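You operate a simulated robot arm through the tools that you are given. There is no shell and no other tool. Be economical: measure what you need, move in short steps, check, and stop when the job is done.

Carry out the task below with a simulated robot arm. There is one attempt and no reset: what you move stays moved.

## Task
Fetch the black polish tin and set it on the green coaster. Then put the yellow polishing pad from the wardrobe side of the bed on the beige pale coaster.
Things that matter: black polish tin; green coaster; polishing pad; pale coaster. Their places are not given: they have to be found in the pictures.

Only the result counts: the job must be done as asked and must still hold three seconds after the hand-in. Knocking over, shifting, dropping, spilling or breaking anything else fails it.

## Robot
A 7-joint arm with a two-finger parallel gripper, fixed in place. Base frame: the origin is at the foot of the arm, x ahead of it, y to its left, z up; the work surface is at about z = 0. Units: m, degrees, N and s.
With the tool pointing down near the work surface it reaches from about 0.24 to 0.62 m from the base axis. Its first joint turns from -66.0 to 66.0 degrees. Payload 2.6 kg.
Tool frame: the origin (TCP) lies between the finger pads and is the grasp point; the fingertips stand 0.03 m ahead of it; z points along the fingers, y is the line along which they close. The gripper opens to 0.094 m. The fingers are 0.028 m wide and 0.01 m thick; the gripper's body (0.05 by 0.096 m) begins 0.055 m behind the TCP.
Orientation is that of the tool frame in the base frame, as a unit quaternion [x, y, z, w]. With the fingers straight down and closing along the base's y, the tool's x points along the base's -x, its y along +y and its z along -z.

## Interface
- The arm moves only by the tool servo_tool. Its argument "commands" is a list of rows, each an object (a shift or turn left out is 0, a gripper value left out holds the last) with "delta_pos": the shift along the tool's x, y, z in units of 150 mm (1.0 is 150 mm), a list of three; "delta_rot": the turn, a rotation vector about the tool's x, y, z in units of 45 degrees (1.0 is 45 degrees), a list of three; "jaw": the finger opening in m, from 0 to 0.094. In form: [{"delta_pos": [x, y, z], "delta_rot": [rx, ry, rz], "jaw": jaw}, ...]. A call has 1 to 12 rows; each row is the pose to reach, as a shift and turn from the pose commanded when the call began, along the tool's axes at that moment. A call with a number of a shift or a turn outside -1 to 1 is refused whole. A row lasts 0.2 s, in which the tool goes at most 0.05 m and 8.6 degrees; a call with a longer step from one row to the next is refused whole, and so is a gripper value outside its range. A pose out of reach is approached as far as the arm can. The call stops where the force on the tool passes 40 N (or 10 N more than at its start, if that is more) or the arm is blocked; 0.2 s more then pass. Each finger travels about 0.072 m/s and halts on what it meets, pressing with about 27 N; the grip force reading is that of the motor and also rises with nothing between the fingers. The clock runs only during rows and for 0.2 s after the last one: add rows that repeat a pose to give the fingers time. The reply holds the time, the measured pose of the TCP, the force on the tool along the base axes, the opening and the grip force, in the units named above and with some noise.
- Cameras (640 x 400 px; columns grow to the right, rows downward): "scene" is fixed at [0.0125, 0.4134, 0.5732]; the picture's right is [-0.94, -0.34, 0.00], its down [-0.19, 0.52, -0.83] and it looks along [0.28, -0.78, -0.55] (base axes); focal length 345 px, centre (320, 200). "wrist" rides on the gripper at [-0.037, 0, -0.058] in the tool frame; the picture's right is [0.00, -1.00, 0.00], its down [0.97, 0.00, -0.24] and it looks along [0.24, 0.00, 0.97] (tool axes); focal length 218 px, centre (320, 200).
- capture(camera): a new picture of that camera. It takes no simulated time.
- measure_at(camera, pixels): there is no depth. For up to 12 entries [column, row, z] of the newest picture of that camera ("zoom" is the newest enlarged one), the place [x, y] in the base frame at which the ray of that pixel passes the height z, good to about 0.002 m, but the place of the scene camera against the robot may be out by one fixed shift of up to 0.012 m in any direction. It takes no simulated time.
- zoom(camera, box): a new picture of the part [left, top, right, bottom] of that camera's present view, enlarged. It takes no simulated time.
- finish_job(): hands the job in; it is judged then, once.

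Work in short steps. Measure before you move; look again where a grasp or a placing could have gone wrong, and mend it. You have 80 turns and 38 pictures in all, those below and enlarged ones among them. Open the gripper and draw the arm clear of the work before you hand the job in, unless the task says otherwise; then end with one line.

The tools are called after "Call:" as a command line: name --argument value ..., lists and objects as JSON in quotes. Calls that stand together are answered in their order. servo_tool: Moves the arm, as the interface text tells. Its arguments: {"type":"object","properties":{"commands":{"type":"array"}},"required":["commands"]} The other tools are called the same way: capture (camera) takes a picture; measure_at (camera, pixels) gives the place at which the rays of pixels pass given heights; zoom (camera, box) takes an enlarged picture of a part of a camera's view; finish_job () hands the job in.

At the start:

```text
t: 0.0
eef_pos: [0.2275, -0.289, 0.2672]
tcp_rot: [-0.001, 1.0, 0.0, 0.0]
wrist_force: [-0.8, -0.2, 0.3]
width: 0.0941
grasp_force: 0.1
```

scene: 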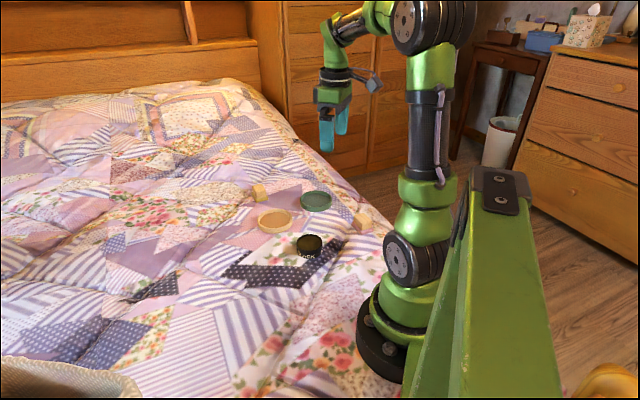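
wrist: 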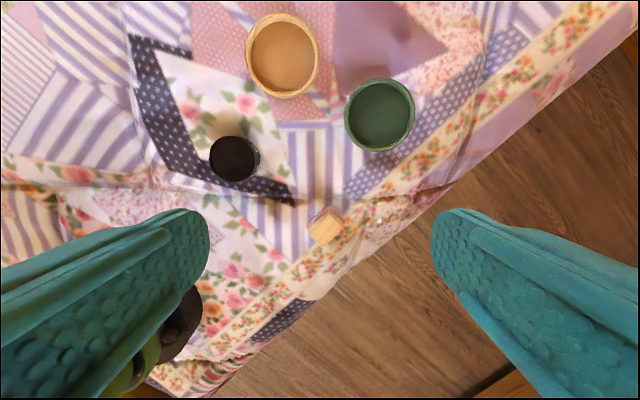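

I see the black tin at scene (309,244), the green coaster at (315,201), the pale coaster at (274,219), and two yellowish blocks at (259,192) and (362,222). I'll zoom in to tell these apart.

Call:
zoom --camera "scene" --box '[220, 160, 400, 272]'

Call:
measure_at --camera "wrist" --pixels '[[234, 158, 0.02], [282, 55, 0.01], [379, 115, 0.01], [326, 226, 0.02], [282, 14, 0.01], [282, 98, 0.01], [379, 78, 0.01], [379, 153, 0.01]]'

Call:
measure_at --camera "scene" --pixels '[[309, 244, 0.02], [274, 219, 0.01], [315, 201, 0.01], [259, 192, 0.02], [362, 222, 0.02]]'

```text
3.56 times, centred on (310, 216) of scene
```

zoom: 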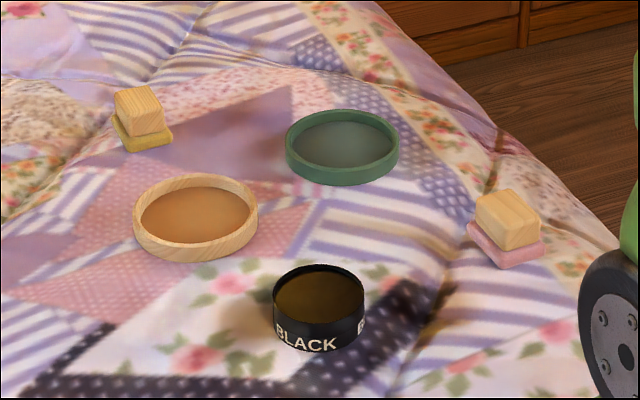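

```text
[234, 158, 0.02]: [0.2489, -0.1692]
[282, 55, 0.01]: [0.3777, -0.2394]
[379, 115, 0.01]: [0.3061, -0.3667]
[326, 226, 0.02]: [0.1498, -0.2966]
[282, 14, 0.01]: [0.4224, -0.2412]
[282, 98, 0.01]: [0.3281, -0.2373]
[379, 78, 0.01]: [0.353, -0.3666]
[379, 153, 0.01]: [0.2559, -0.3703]
```

```text
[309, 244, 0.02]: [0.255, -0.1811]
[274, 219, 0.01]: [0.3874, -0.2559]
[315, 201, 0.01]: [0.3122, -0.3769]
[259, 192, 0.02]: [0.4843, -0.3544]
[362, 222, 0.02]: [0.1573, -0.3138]
```

The yellow-based pad is the one at zoom (142,120), about (0.477,-0.34) after correcting the scene offset; the one on the right has a pink base. I'll move above the tin, at about (0.249,-0.169), and look.

Call:
servo_tool --commands '[{"delta_pos": [-0.035, 0.2, 0.16]}, {"delta_pos": [-0.07, 0.4, 0.33]}, {"delta_pos": [-0.105, 0.6, 0.5]}, {"delta_pos": [-0.143, 0.8, 0.667]}, {"delta_pos": [-0.143, 0.8, 0.667]}, {"delta_pos": [-0.143, 0.8, 0.667]}]'

Call:
capture --camera "wrist"

```text
t: 1.4
eef_pos: [0.2509, -0.1701, 0.1647]
tcp_rot: [0.0, 1.0, 0.0, 0.0]
wrist_force: [-0.2, -0.6, 0.2]
width: 0.0941
grasp_force: 0.0
```

```text
34 pictures are left
```

wrist: 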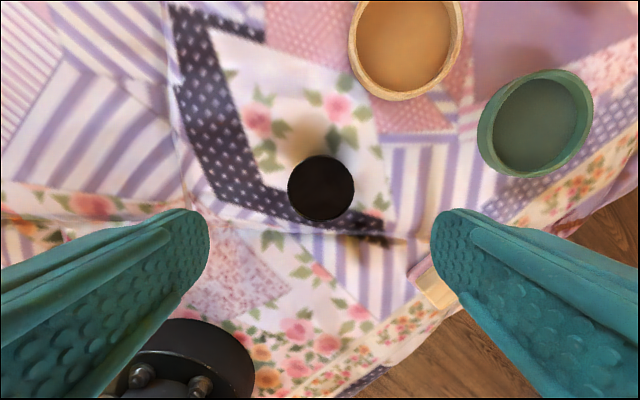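

The tin is centred at wrist (321,188). I'll measure its edges at plausible heights.

Call:
measure_at --camera "wrist" --pixels '[[321, 155, 0.03], [321, 221, 0.03], [288, 188, 0.03], [354, 188, 0.03], [321, 188, 0.03], [321, 188, 0.02], [405, 50, 0.01], [538, 122, 0.01], [435, 290, 0.02]]'

Call:
zoom --camera "scene" --box '[280, 225, 344, 265]'

```text
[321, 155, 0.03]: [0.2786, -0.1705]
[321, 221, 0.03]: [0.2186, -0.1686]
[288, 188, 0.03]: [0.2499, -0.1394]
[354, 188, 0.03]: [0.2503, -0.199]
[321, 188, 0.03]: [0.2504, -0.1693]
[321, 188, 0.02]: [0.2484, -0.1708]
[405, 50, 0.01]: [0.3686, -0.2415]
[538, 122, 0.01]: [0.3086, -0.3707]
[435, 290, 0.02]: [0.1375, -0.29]
```

```text
10.00 times, centred on (312, 245) of scene
```

zoom: 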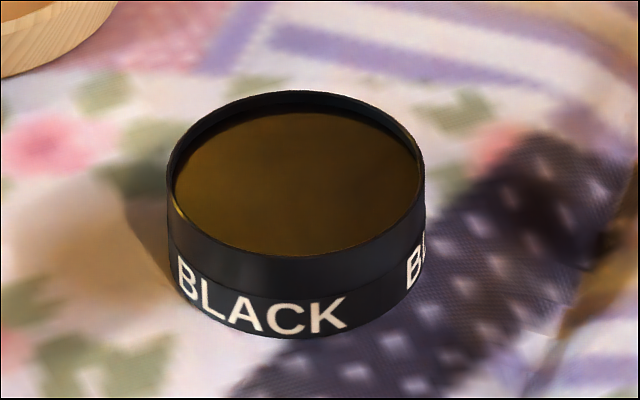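

The tin is about 0.06 m wide and 0.023 m tall, open-topped, and centred at (0.249,-0.170). I'll lower to TCP z≈0.040 so the fingertips sit at z≈0.010 with the fingers open.

Call:
servo_tool --commands '[{"delta_pos": [0.01, 0, 0.25]}, {"delta_pos": [0.01, 0, 0.5]}, {"delta_pos": [0.01, 0, 0.7]}, {"delta_pos": [0.01, 0, 0.83]}, {"delta_pos": [0.01, 0, 0.83]}, {"delta_pos": [0.01, 0, 0.83]}]'

Call:
zoom --camera "scene" --box '[260, 190, 372, 260]'

Call:
capture --camera "wrist"

```text
t: 2.8
eef_pos: [0.2486, -0.1693, 0.0419]
tcp_rot: [0.0, 1.0, 0.001, 0.0]
wrist_force: [-0.7, 0.7, 0.7]
width: 0.0941
grasp_force: 0.0
```

```text
5.71 times, centred on (316, 225) of scene
```

zoom: 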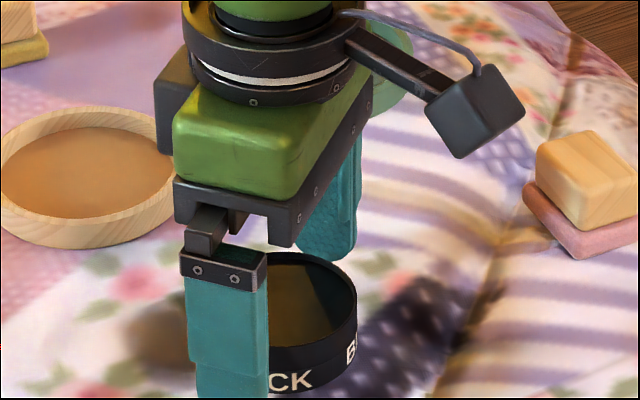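

```text
31 pictures are left
```

wrist: 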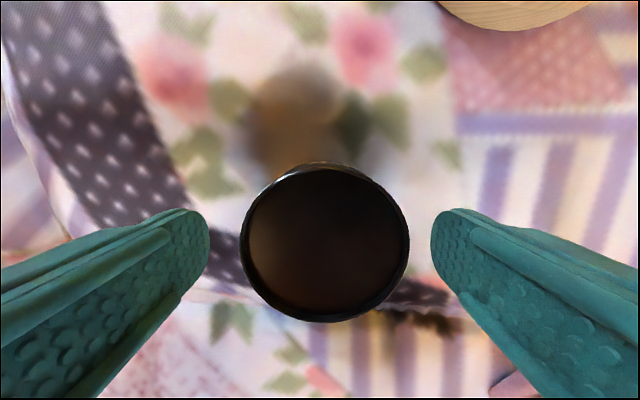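

The tin sits between the fingers (centre about (325,244)). I'll check its x against the TCP before closing.

Call:
measure_at --camera "wrist" --pixels '[[325, 244, 0.023], [325, 168, 0.023], [325, 322, 0.023], [240, 244, 0.023], [410, 244, 0.023]]'

```text
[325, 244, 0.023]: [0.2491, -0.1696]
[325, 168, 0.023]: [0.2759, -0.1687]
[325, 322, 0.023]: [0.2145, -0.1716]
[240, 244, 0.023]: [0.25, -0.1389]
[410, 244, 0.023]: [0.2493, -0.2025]
```

The rim midpoint is x≈0.245, so I'll shift 3 mm and close.

Call:
servo_tool --commands '[{"delta_pos": [0.02, 0, 0.01]}, {"delta_pos": [0.02, 0, 0.01], "jaw": 0.05}, {"delta_pos": [0.02, 0, 0.01], "jaw": 0.05}, {"delta_pos": [0.02, 0, 0.01], "jaw": 0.05}, {"delta_pos": [0.02, 0, 0.01], "jaw": 0.05}]'

```text
t: 4.0
eef_pos: [0.2456, -0.169, 0.0407]
tcp_rot: [0.0, 1.0, 0.001, 0.0]
wrist_force: [-0.5, -1.3, 2.0]
width: 0.0611
grasp_force: 27.1
```

The grip holds at 0.061 m. I'll lift slowly to about z=0.14 and check.

Call:
servo_tool --commands '[{"delta_pos": [0, 0, -0.1]}, {"delta_pos": [0, 0, -0.25]}, {"delta_pos": [0, 0, -0.45]}, {"delta_pos": [0, 0, -0.6]}, {"delta_pos": [0, 0, -0.67]}, {"delta_pos": [0, 0, -0.67]}]'

Call:
capture --camera "wrist"

Call:
capture --camera "scene"

```text
t: 5.4
eef_pos: [0.2456, -0.1681, 0.1413]
tcp_rot: [0.0, 1.0, 0.001, 0.0]
wrist_force: [0.7, 0.1, -0.5]
width: 0.0611
grasp_force: 26.9
```

```text
30 pictures are left
```

wrist: 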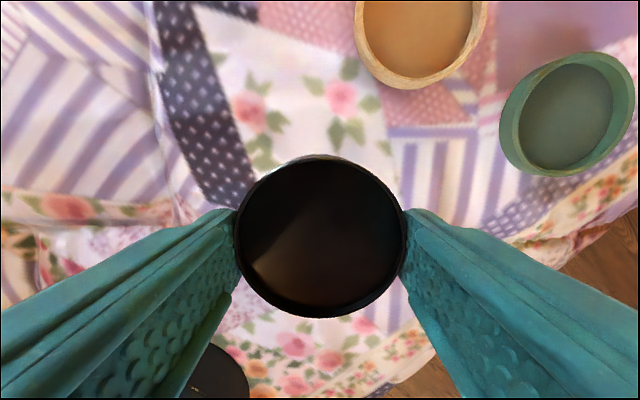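

```text
29 pictures are left
```

scene: 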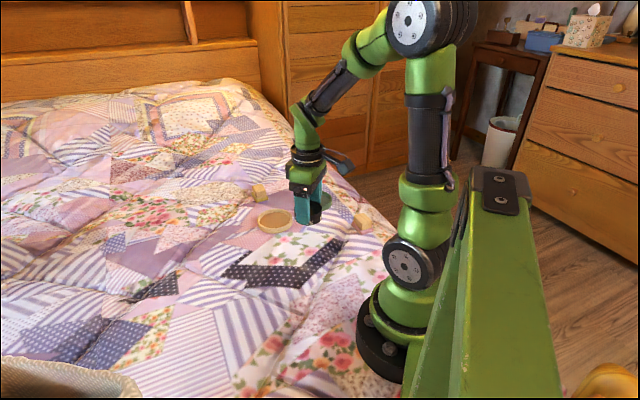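

The tin is held level. The green coaster's rim spans about (499–635, 52–177), so I'll measure it from here.

Call:
measure_at --camera "wrist" --pixels '[[565, 116, 0.005], [565, 116, 0.012], [520, 120, 0.003], [612, 112, 0.003], [566, 65, 0.003], [562, 168, 0.003], [362, 236, 0.16]]'

Call:
servo_tool --commands '[{"delta_pos": [-0.03, -0.2, 0]}, {"delta_pos": [-0.06, -0.4, 0]}, {"delta_pos": [-0.09, -0.6, 0]}, {"delta_pos": [-0.09, -0.7, 0]}, {"delta_pos": [-0.09, -0.7, 0]}]'

Call:
capture --camera "wrist"

```text
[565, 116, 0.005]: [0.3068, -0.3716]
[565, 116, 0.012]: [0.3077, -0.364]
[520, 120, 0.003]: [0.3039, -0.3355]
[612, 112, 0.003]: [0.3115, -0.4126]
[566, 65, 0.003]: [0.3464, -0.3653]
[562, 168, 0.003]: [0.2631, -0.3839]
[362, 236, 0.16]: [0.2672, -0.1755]
```

```text
t: 6.6
eef_pos: [0.2598, -0.2748, 0.1427]
tcp_rot: [0.0, 1.0, 0.0, 0.0]
wrist_force: [-0.2, 0.1, -0.2]
width: 0.0611
grasp_force: 26.8
```

```text
28 pictures are left
```

wrist: 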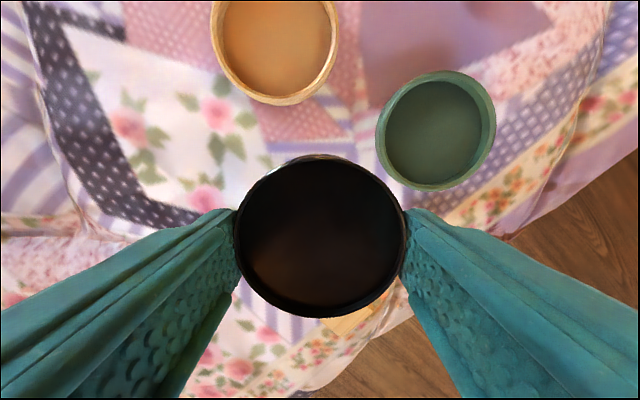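

Call:
zoom --camera "wrist" --box '[356, 50, 516, 210]'

Call:
measure_at --camera "wrist" --pixels '[[386, 134, 0.003], [481, 132, 0.003], [433, 81, 0.003], [433, 184, 0.003], [376, 135, 0.012], [495, 128, 0.012], [437, 70, 0.012], [437, 191, 0.012]]'

```text
2.50 times, centred on (436, 130) of wrist
```

zoom: 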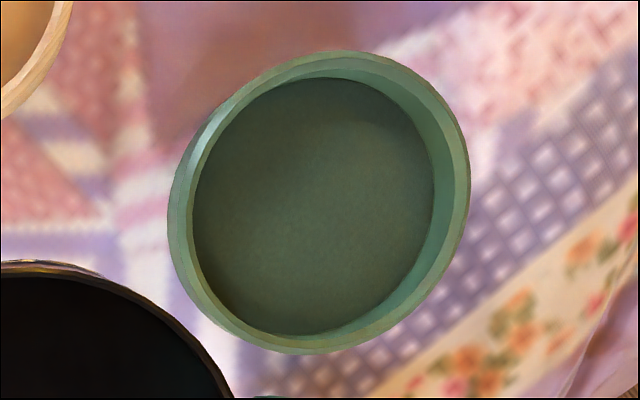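

```text
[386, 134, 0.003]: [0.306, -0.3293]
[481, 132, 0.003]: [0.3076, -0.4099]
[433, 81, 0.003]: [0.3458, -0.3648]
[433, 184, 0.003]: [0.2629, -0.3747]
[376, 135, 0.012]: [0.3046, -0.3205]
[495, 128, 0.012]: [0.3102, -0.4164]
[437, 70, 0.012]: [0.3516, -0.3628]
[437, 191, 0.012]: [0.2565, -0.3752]
```

The green coaster centre is about (0.305,-0.369), with an inner width of about 0.08. I need the rim height, so I'll zoom on the coasters in the scene view.

Call:
zoom --camera "scene" --box '[242, 182, 306, 242]'

```text
6.67 times, centred on (274, 212) of scene
```

zoom: 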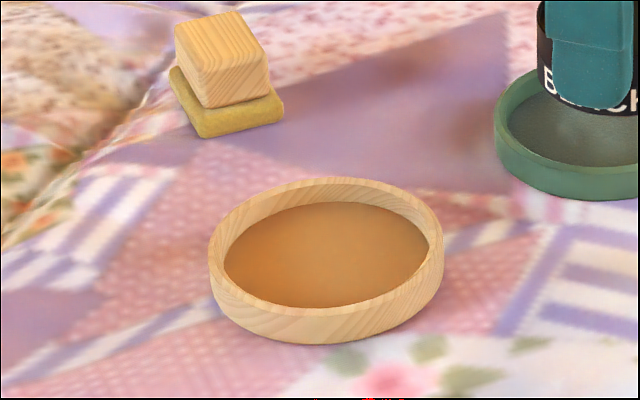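

The rim is about 14 mm high and the recess floor about 4 mm. I'll move over the green coaster first, staying at height, to check.

Call:
servo_tool --commands '[{"delta_pos": [-0.1, -0.2, 0]}, {"delta_pos": [-0.2, -0.42, 0]}, {"delta_pos": [-0.303, -0.63, 0.1]}, {"delta_pos": [-0.303, -0.63, 0.3]}, {"delta_pos": [-0.303, -0.63, 0.4]}, {"delta_pos": [-0.303, -0.63, 0.4]}]'

Call:
capture --camera "wrist"

Call:
zoom --camera "scene" --box '[270, 160, 366, 220]'

```text
t: 8.0
eef_pos: [0.3056, -0.3688, 0.0818]
tcp_rot: [0.0, 1.0, 0.0, 0.001]
wrist_force: [1.4, 0.7, -0.4]
width: 0.0611
grasp_force: 27.2
```

```text
25 pictures are left
```

wrist: 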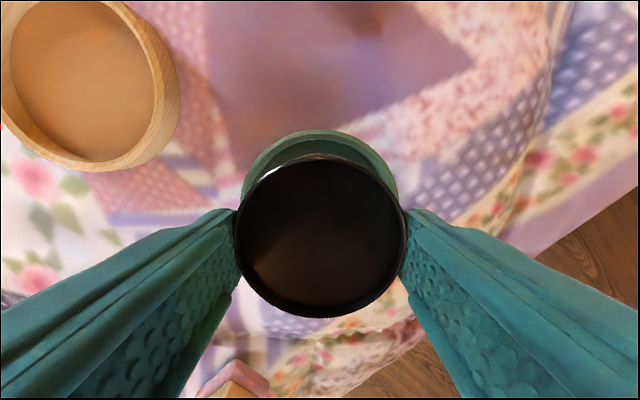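

```text
6.67 times, centred on (318, 190) of scene
```

zoom: 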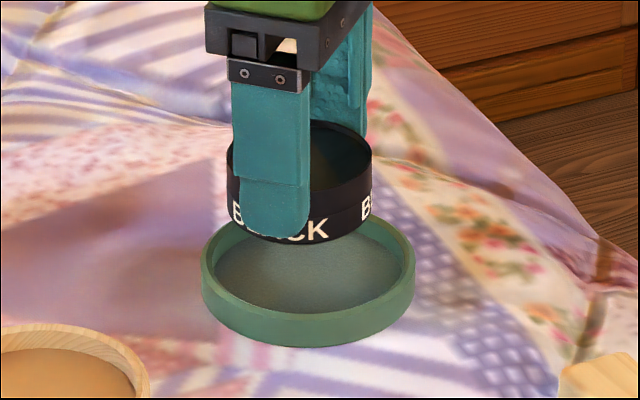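

Alignment looks good laterally, with the coaster arc spanning columns 242–398. I'll descend in small steps to TCP z≈0.046.

Call:
measure_at --camera "wrist" --pixels '[[320, 130, 0.014], [242, 200, 0.014], [398, 200, 0.014]]'

Call:
servo_tool --commands '[{"delta_pos": [0, 0, 0.1]}, {"delta_pos": [0, 0, 0.18]}, {"delta_pos": [0, 0, 0.22]}, {"delta_pos": [0, 0, 0.235]}, {"delta_pos": [0, 0, 0.235]}]'

Call:
zoom --camera "scene" --box '[270, 160, 366, 220]'

```text
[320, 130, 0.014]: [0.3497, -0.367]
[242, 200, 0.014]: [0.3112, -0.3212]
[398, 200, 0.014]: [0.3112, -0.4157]
```

```text
t: 9.2
eef_pos: [0.3054, -0.3674, 0.046]
tcp_rot: [0.0, 1.0, 0.0, 0.001]
wrist_force: [-1.7, 2.4, 7.8]
width: 0.0609
grasp_force: 27.5
```

```text
6.67 times, centred on (318, 190) of scene
```

zoom: 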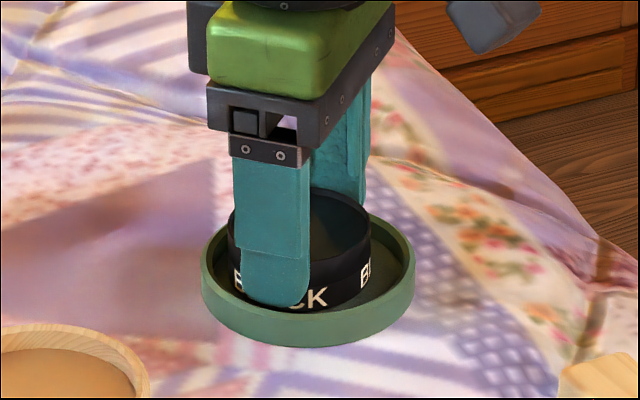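

There's 7.8 N of contact and the tin appears seated. I'll ease up 1 mm to clear the rim, then open a little and look.

Call:
servo_tool --commands '[{"delta_pos": [0, 0, -0.007]}, {"delta_pos": [0, 0, -0.007], "jaw": 0.068}, {"delta_pos": [0, 0, -0.007], "jaw": 0.068}]'

Call:
zoom --camera "scene" --box '[286, 180, 350, 220]'

```text
t: 10.0
eef_pos: [0.3045, -0.3684, 0.048]
tcp_rot: [-0.001, 1.0, 0.0, 0.0]
wrist_force: [0.5, 0.3, 0.6]
width: 0.068
grasp_force: 0.1
```

```text
10.00 times, centred on (318, 200) of scene
```

zoom: 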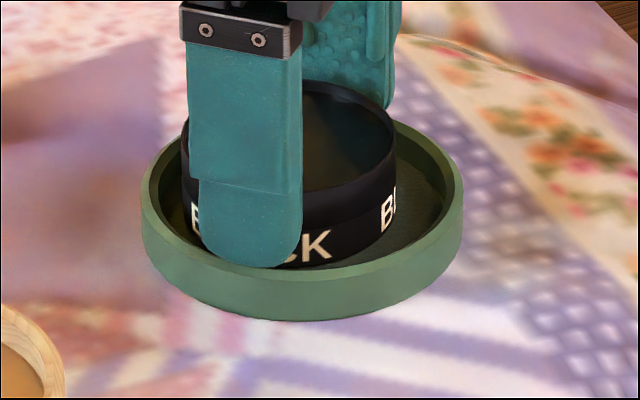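

The tin is released and flat in the recess, with the fingertips above the rim. I'll raise straight up to about z=0.2.

Call:
servo_tool --commands '[{"delta_pos": [0, 0, -0.1]}, {"delta_pos": [0, 0, -0.35], "jaw": 0.094}, {"delta_pos": [0, 0, -0.65]}, {"delta_pos": [0, 0, -0.95]}, {"delta_pos": [0, 0, -1.0]}]'

Call:
capture --camera "wrist"

Call:
zoom --camera "scene" --box '[240, 160, 360, 235]'

```text
t: 11.2
eef_pos: [0.3061, -0.3694, 0.1984]
tcp_rot: [0.0, 1.0, 0.0, -0.001]
wrist_force: [0.3, -0.6, -0.5]
width: 0.0941
grasp_force: 0.2
```

```text
21 pictures are left
```

wrist: 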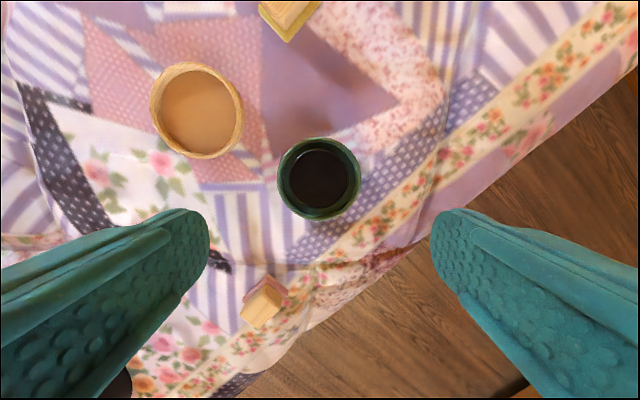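

```text
5.33 times, centred on (300, 198) of scene
```

zoom: 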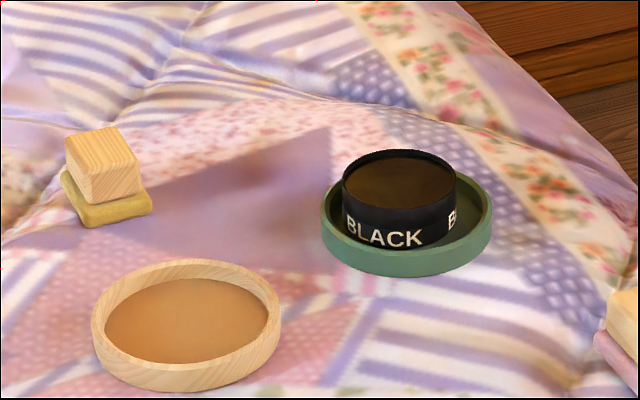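

The tin sits in the green coaster. Next I'll move toward the yellow pad (wrist (288,18)), staying high for a look.

Call:
servo_tool --commands '[{"delta_pos": [-0.25, 0.05, 0]}, {"delta_pos": [-0.5, 0.1, 0]}, {"delta_pos": [-0.75, 0.15, 0.1]}, {"delta_pos": [-1.0, 0.2, 0.2]}, {"delta_pos": [-1.0, 0.2, 0.2]}, {"delta_pos": [-1.0, 0.2, 0.2]}]'

Call:
capture --camera "wrist"

```text
t: 12.6
eef_pos: [0.4552, -0.3392, 0.1646]
tcp_rot: [0.0, 1.0, 0.001, 0.001]
wrist_force: [-0.1, 0.0, -0.2]
width: 0.094
grasp_force: 0.1
```

```text
19 pictures are left
```

wrist: 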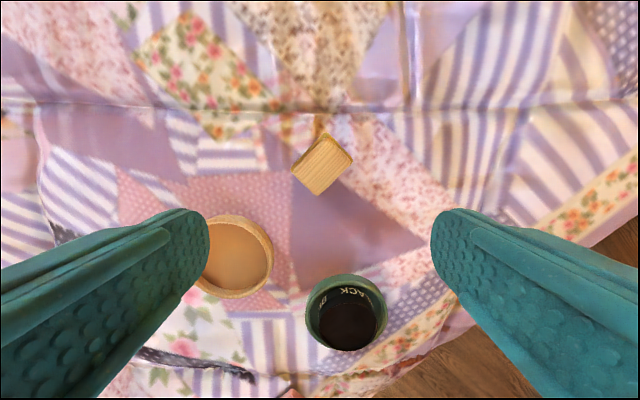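

Call:
zoom --camera "wrist" --box '[272, 115, 372, 215]'

```text
4.00 times, centred on (322, 165) of wrist
```

zoom: 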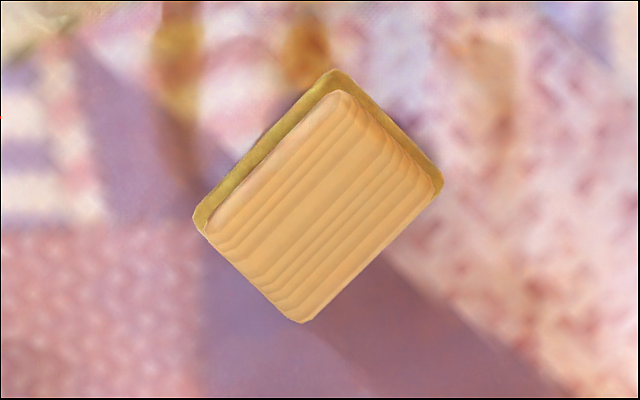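

Handle top corners in the zoom: (340,92), (432,190), (300,322), (208,232). I'll measure them at z≈0.032, and the base corners at z≈0.01.

Call:
measure_at --camera "zoom" --pixels '[[340, 92, 0.032], [432, 190, 0.032], [300, 322, 0.032], [208, 232, 0.032], [335, 70, 0.01], [442, 182, 0.01], [195, 220, 0.01]]'

Call:
zoom --camera "scene" --box '[243, 177, 275, 197]'

```text
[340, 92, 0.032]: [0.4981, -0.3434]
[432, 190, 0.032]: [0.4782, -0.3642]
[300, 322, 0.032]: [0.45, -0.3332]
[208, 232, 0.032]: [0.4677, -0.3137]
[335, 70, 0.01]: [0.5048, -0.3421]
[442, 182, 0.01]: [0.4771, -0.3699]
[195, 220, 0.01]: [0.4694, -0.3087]
```

```text
16.00 times, centred on (259, 187) of scene
```

zoom: 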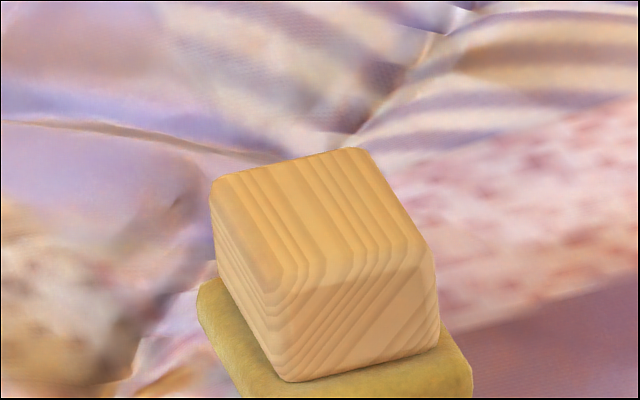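

The handle centre is about (0.4735,-0.3386), with its 0.029 m short side along (0.69,0.72). I'll rotate the tool +43.5° about its z so it closes across that side, then check from lower down.

Call:
servo_tool --commands '[{"delta_pos": [-0.02, 0.004, 0], "delta_rot": [0, 0, 0.161]}, {"delta_pos": [-0.04, 0.004, 0.1], "delta_rot": [0, 0, 0.322]}, {"delta_pos": [-0.08, 0.004, 0.2], "delta_rot": [0, 0, 0.483]}, {"delta_pos": [-0.12, 0.004, 0.3], "delta_rot": [0, 0, 0.644]}, {"delta_pos": [-0.123, 0.004, 0.4], "delta_rot": [0, 0, 0.805]}, {"delta_pos": [-0.123, 0.004, 0.45], "delta_rot": [0, 0, 0.967]}, {"delta_pos": [-0.123, 0.004, 0.45], "delta_rot": [0, 0, 0.967]}]'

Call:
capture --camera "wrist"

```text
t: 14.2
eef_pos: [0.4737, -0.3366, 0.1]
tcp_rot: [0.371, 0.929, 0.0, 0.0]
wrist_force: [0.2, 0.6, 0.3]
width: 0.0937
grasp_force: 0.1
```

```text
16 pictures are left
```

wrist: 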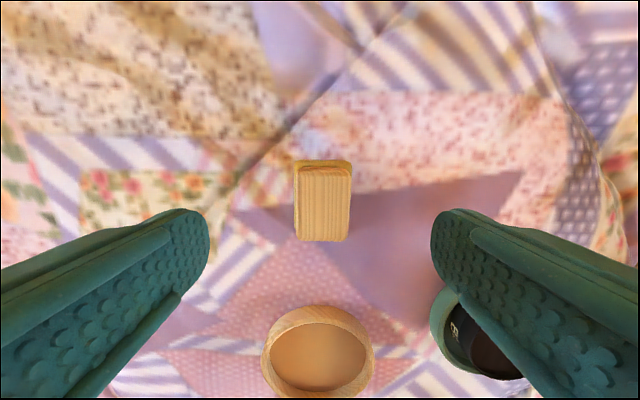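

It's aligned: the handle's top face spans about (296–350, 166–241). I'll measure its centre.

Call:
measure_at --camera "wrist" --pixels '[[323, 204, 0.032], [297, 204, 0.032], [350, 204, 0.032], [323, 168, 0.032], [323, 241, 0.032]]'

```text
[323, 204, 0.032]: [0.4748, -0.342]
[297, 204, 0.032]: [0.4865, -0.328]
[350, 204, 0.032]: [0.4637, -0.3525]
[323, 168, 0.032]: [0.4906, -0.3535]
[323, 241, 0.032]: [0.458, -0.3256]
```

The handle is centred within about 3 mm. I'll descend to TCP z≈0.046 and close on it.

Call:
servo_tool --commands '[{"delta_pos": [-0.015, -0.012, 0.15]}, {"delta_pos": [-0.015, -0.012, 0.28]}, {"delta_pos": [-0.015, -0.012, 0.36]}, {"delta_pos": [-0.015, -0.012, 0.36]}]'

Call:
capture --camera "wrist"

Call:
zoom --camera "scene" --box '[227, 165, 291, 205]'

```text
t: 15.2
eef_pos: [0.4735, -0.3405, 0.0451]
tcp_rot: [0.37, 0.929, 0.0, 0.0]
wrist_force: [-0.1, 0.0, 0.5]
width: 0.0939
grasp_force: 0.0
```

```text
15 pictures are left
```

wrist: 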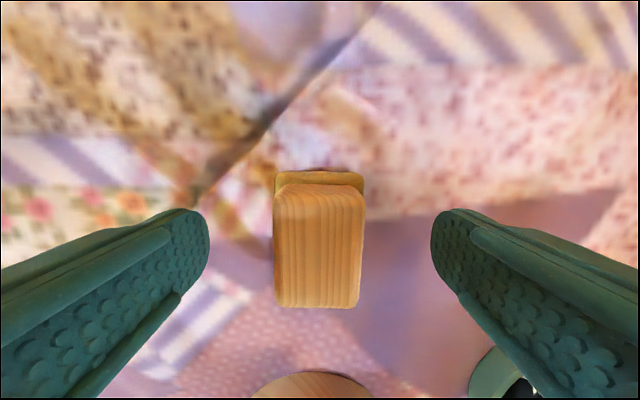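

```text
10.00 times, centred on (259, 185) of scene
```

zoom: 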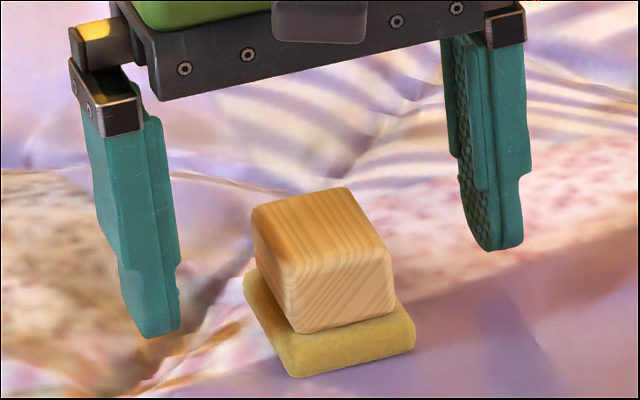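

The fingers flank the handle evenly and the tips are above the yellow base. Closing now.

Call:
servo_tool --commands '[{"jaw": 0.06}, {"jaw": 0.02}, {"jaw": 0.02}, {"jaw": 0.02}, {"jaw": 0.02}, {"jaw": 0.02}, {"jaw": 0.02}]'

```text
t: 16.8
eef_pos: [0.4744, -0.3405, 0.0453]
tcp_rot: [0.37, 0.929, 0.0, 0.0]
wrist_force: [-0.3, -0.3, 0.4]
width: 0.0313
grasp_force: 27.3
```

The grip holds at 0.031 m. I'll lift to z≈0.12 and look.

Call:
servo_tool --commands '[{"delta_pos": [0, 0, -0.1]}, {"delta_pos": [0, 0, -0.25]}, {"delta_pos": [0, 0, -0.4]}, {"delta_pos": [0, 0, -0.5]}, {"delta_pos": [0, 0, -0.5]}]'

Call:
capture --camera "wrist"

Call:
zoom --camera "scene" --box '[220, 140, 348, 240]'

```text
t: 18.0
eef_pos: [0.4743, -0.3413, 0.1204]
tcp_rot: [0.37, 0.929, 0.001, 0.001]
wrist_force: [-1.1, 0.4, 0.1]
width: 0.031
grasp_force: 27.0
```

```text
13 pictures are left
```

wrist: 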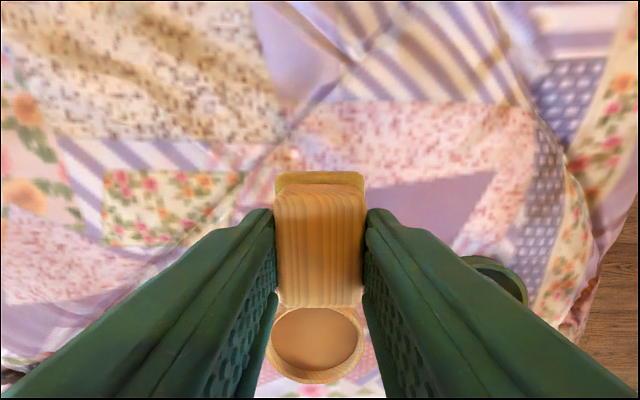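

```text
4.00 times, centred on (284, 190) of scene
```

zoom: 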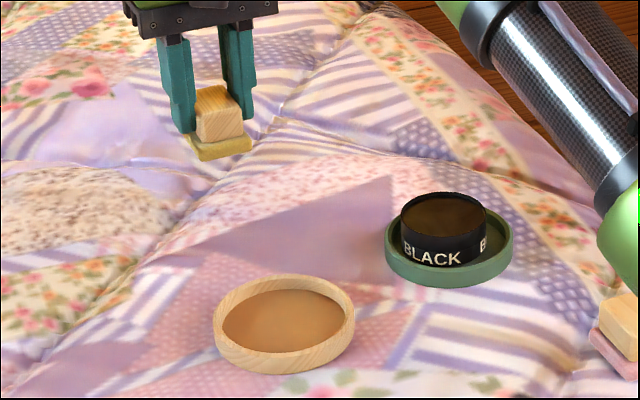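

The pad is held and the tin is undisturbed. I'll measure the pale coaster from this view (columns 265–366, bottom row 384) and from the scene zoom.

Call:
measure_at --camera "wrist" --pixels '[[266, 345, 0.01], [366, 345, 0.01], [316, 384, 0.012], [274, 342, 0.004], [358, 342, 0.004], [316, 371, 0.004]]'

Call:
measure_at --camera "zoom" --pixels '[[284, 320, 0.004], [449, 236, 0.004], [213, 320, 0.014], [354, 313, 0.014], [385, 238, 0.014], [513, 233, 0.014], [284, 274, 0.014], [284, 362, 0.014], [450, 276, 0.014]]'

```text
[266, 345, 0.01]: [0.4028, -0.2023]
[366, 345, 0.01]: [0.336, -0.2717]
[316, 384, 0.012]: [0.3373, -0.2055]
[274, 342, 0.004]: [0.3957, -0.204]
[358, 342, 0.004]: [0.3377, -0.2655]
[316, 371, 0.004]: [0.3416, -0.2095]
```

```text
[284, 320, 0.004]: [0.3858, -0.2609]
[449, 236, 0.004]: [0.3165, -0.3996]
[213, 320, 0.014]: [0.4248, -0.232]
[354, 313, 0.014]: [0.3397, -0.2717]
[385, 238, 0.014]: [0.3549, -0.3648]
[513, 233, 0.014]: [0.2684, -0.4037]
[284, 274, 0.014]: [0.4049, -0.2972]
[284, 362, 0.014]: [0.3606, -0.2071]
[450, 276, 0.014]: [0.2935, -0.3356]
```

Combining the estimates, the pale coaster centre is about (0.374,-0.239). I'll move there along tool x (0.143 m) at height and inspect.

Call:
servo_tool --commands '[{"delta_pos": [0.2, 0.01, 0]}, {"delta_pos": [0.45, 0.02, 0]}, {"delta_pos": [0.7, 0.03, 0]}, {"delta_pos": [0.9, 0.034, 0]}, {"delta_pos": [0.952, 0.034, 0.15]}, {"delta_pos": [0.952, 0.034, 0.25]}, {"delta_pos": [0.952, 0.034, 0.25]}]'

Call:
capture --camera "wrist"

Call:
zoom --camera "scene" --box '[234, 180, 314, 240]'

```text
t: 19.6
eef_pos: [0.3727, -0.2366, 0.0821]
tcp_rot: [0.37, 0.929, 0.0, 0.0]
wrist_force: [-0.2, 0.2, -0.8]
width: 0.0306
grasp_force: 27.1
```

```text
11 pictures are left
```

wrist: 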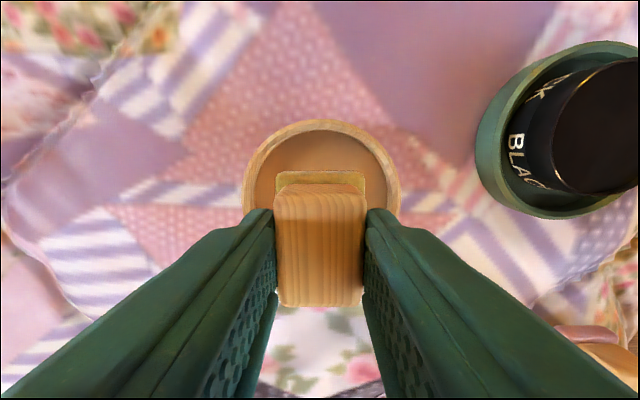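

```text
6.67 times, centred on (274, 210) of scene
```

zoom: 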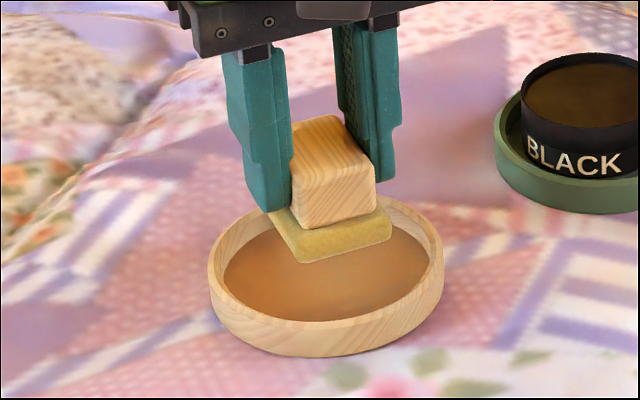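

Call:
measure_at --camera "wrist" --pixels '[[320, 119, 0.014], [243, 190, 0.014], [400, 190, 0.014], [320, 132, 0.004]]'

```text
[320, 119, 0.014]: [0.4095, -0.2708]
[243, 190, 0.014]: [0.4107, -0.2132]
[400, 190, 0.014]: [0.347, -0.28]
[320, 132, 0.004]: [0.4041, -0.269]
```

The pad is centred within about 2 mm of the coaster. I'll lower gently to TCP z≈0.051.

Call:
servo_tool --commands '[{"delta_pos": [-0.007, -0.007, 0.1]}, {"delta_pos": [-0.007, -0.007, 0.17]}, {"delta_pos": [-0.007, -0.007, 0.2]}, {"delta_pos": [-0.007, -0.007, 0.21]}, {"delta_pos": [-0.007, -0.007, 0.21]}]'

Call:
zoom --camera "scene" --box '[234, 180, 314, 240]'

```text
t: 20.8
eef_pos: [0.3732, -0.2395, 0.052]
tcp_rot: [0.371, 0.929, 0.001, 0.0]
wrist_force: [-3.2, 2.6, 10.1]
width: 0.0311
grasp_force: 27.3
```

```text
6.67 times, centred on (274, 210) of scene
```

zoom: 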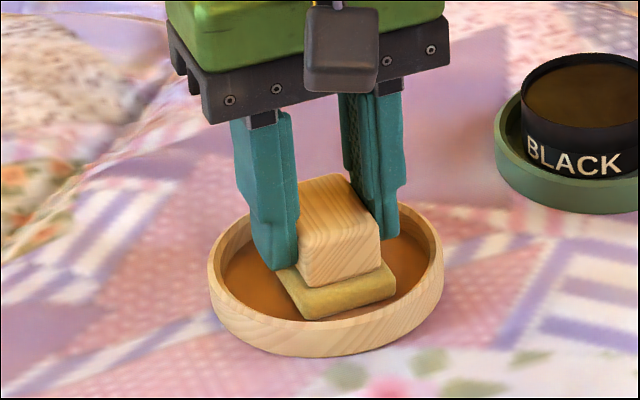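

There's 10 N of contact and the pad is seated inside the rim. I'll open slightly to 0.045 so the fingers don't push the rim, then raise.

Call:
servo_tool --commands '[{"delta_pos": [0, 0, -0.005]}, {"delta_pos": [0, 0, -0.005], "jaw": 0.045}, {"delta_pos": [0, 0, -0.005], "jaw": 0.045}, {"delta_pos": [0, 0, -0.1], "jaw": 0.045}, {"delta_pos": [0, 0, -0.3]}, {"delta_pos": [0, 0, -0.6]}, {"delta_pos": [0, 0, -0.9]}, {"delta_pos": [0, 0, -1.0], "jaw": 0.094}, {"delta_pos": [0, 0, -1.0]}]'

Call:
capture --camera "wrist"

Call:
zoom --camera "scene" --box '[230, 160, 390, 260]'

```text
t: 22.8
eef_pos: [0.3741, -0.2391, 0.2011]
tcp_rot: [0.37, 0.929, 0.0, 0.0]
wrist_force: [-0.3, -0.6, 0.3]
width: 0.0938
grasp_force: 0.2
```

```text
8 pictures are left
```

wrist: 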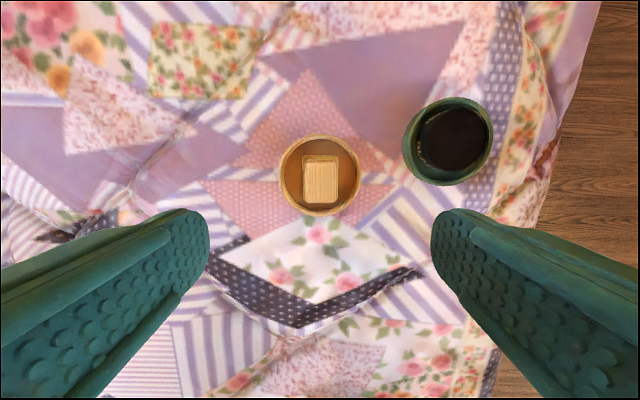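

```text
4.00 times, centred on (310, 210) of scene
```

zoom: 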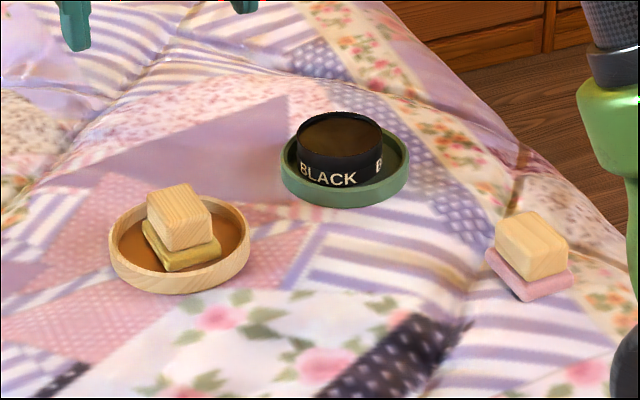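

The tin is in the green coaster and the pad is in the pale one. The pink pad hasn't moved, and the arm is clear with the gripper open, so I'm handing the job in.

Call:
finish_job

```text
The job is handed in.
```

The black polish tin is on the green coaster and the yellow polishing pad is on the pale coaster; nothing else appeared moved in the last pictures, and the job is handed in.
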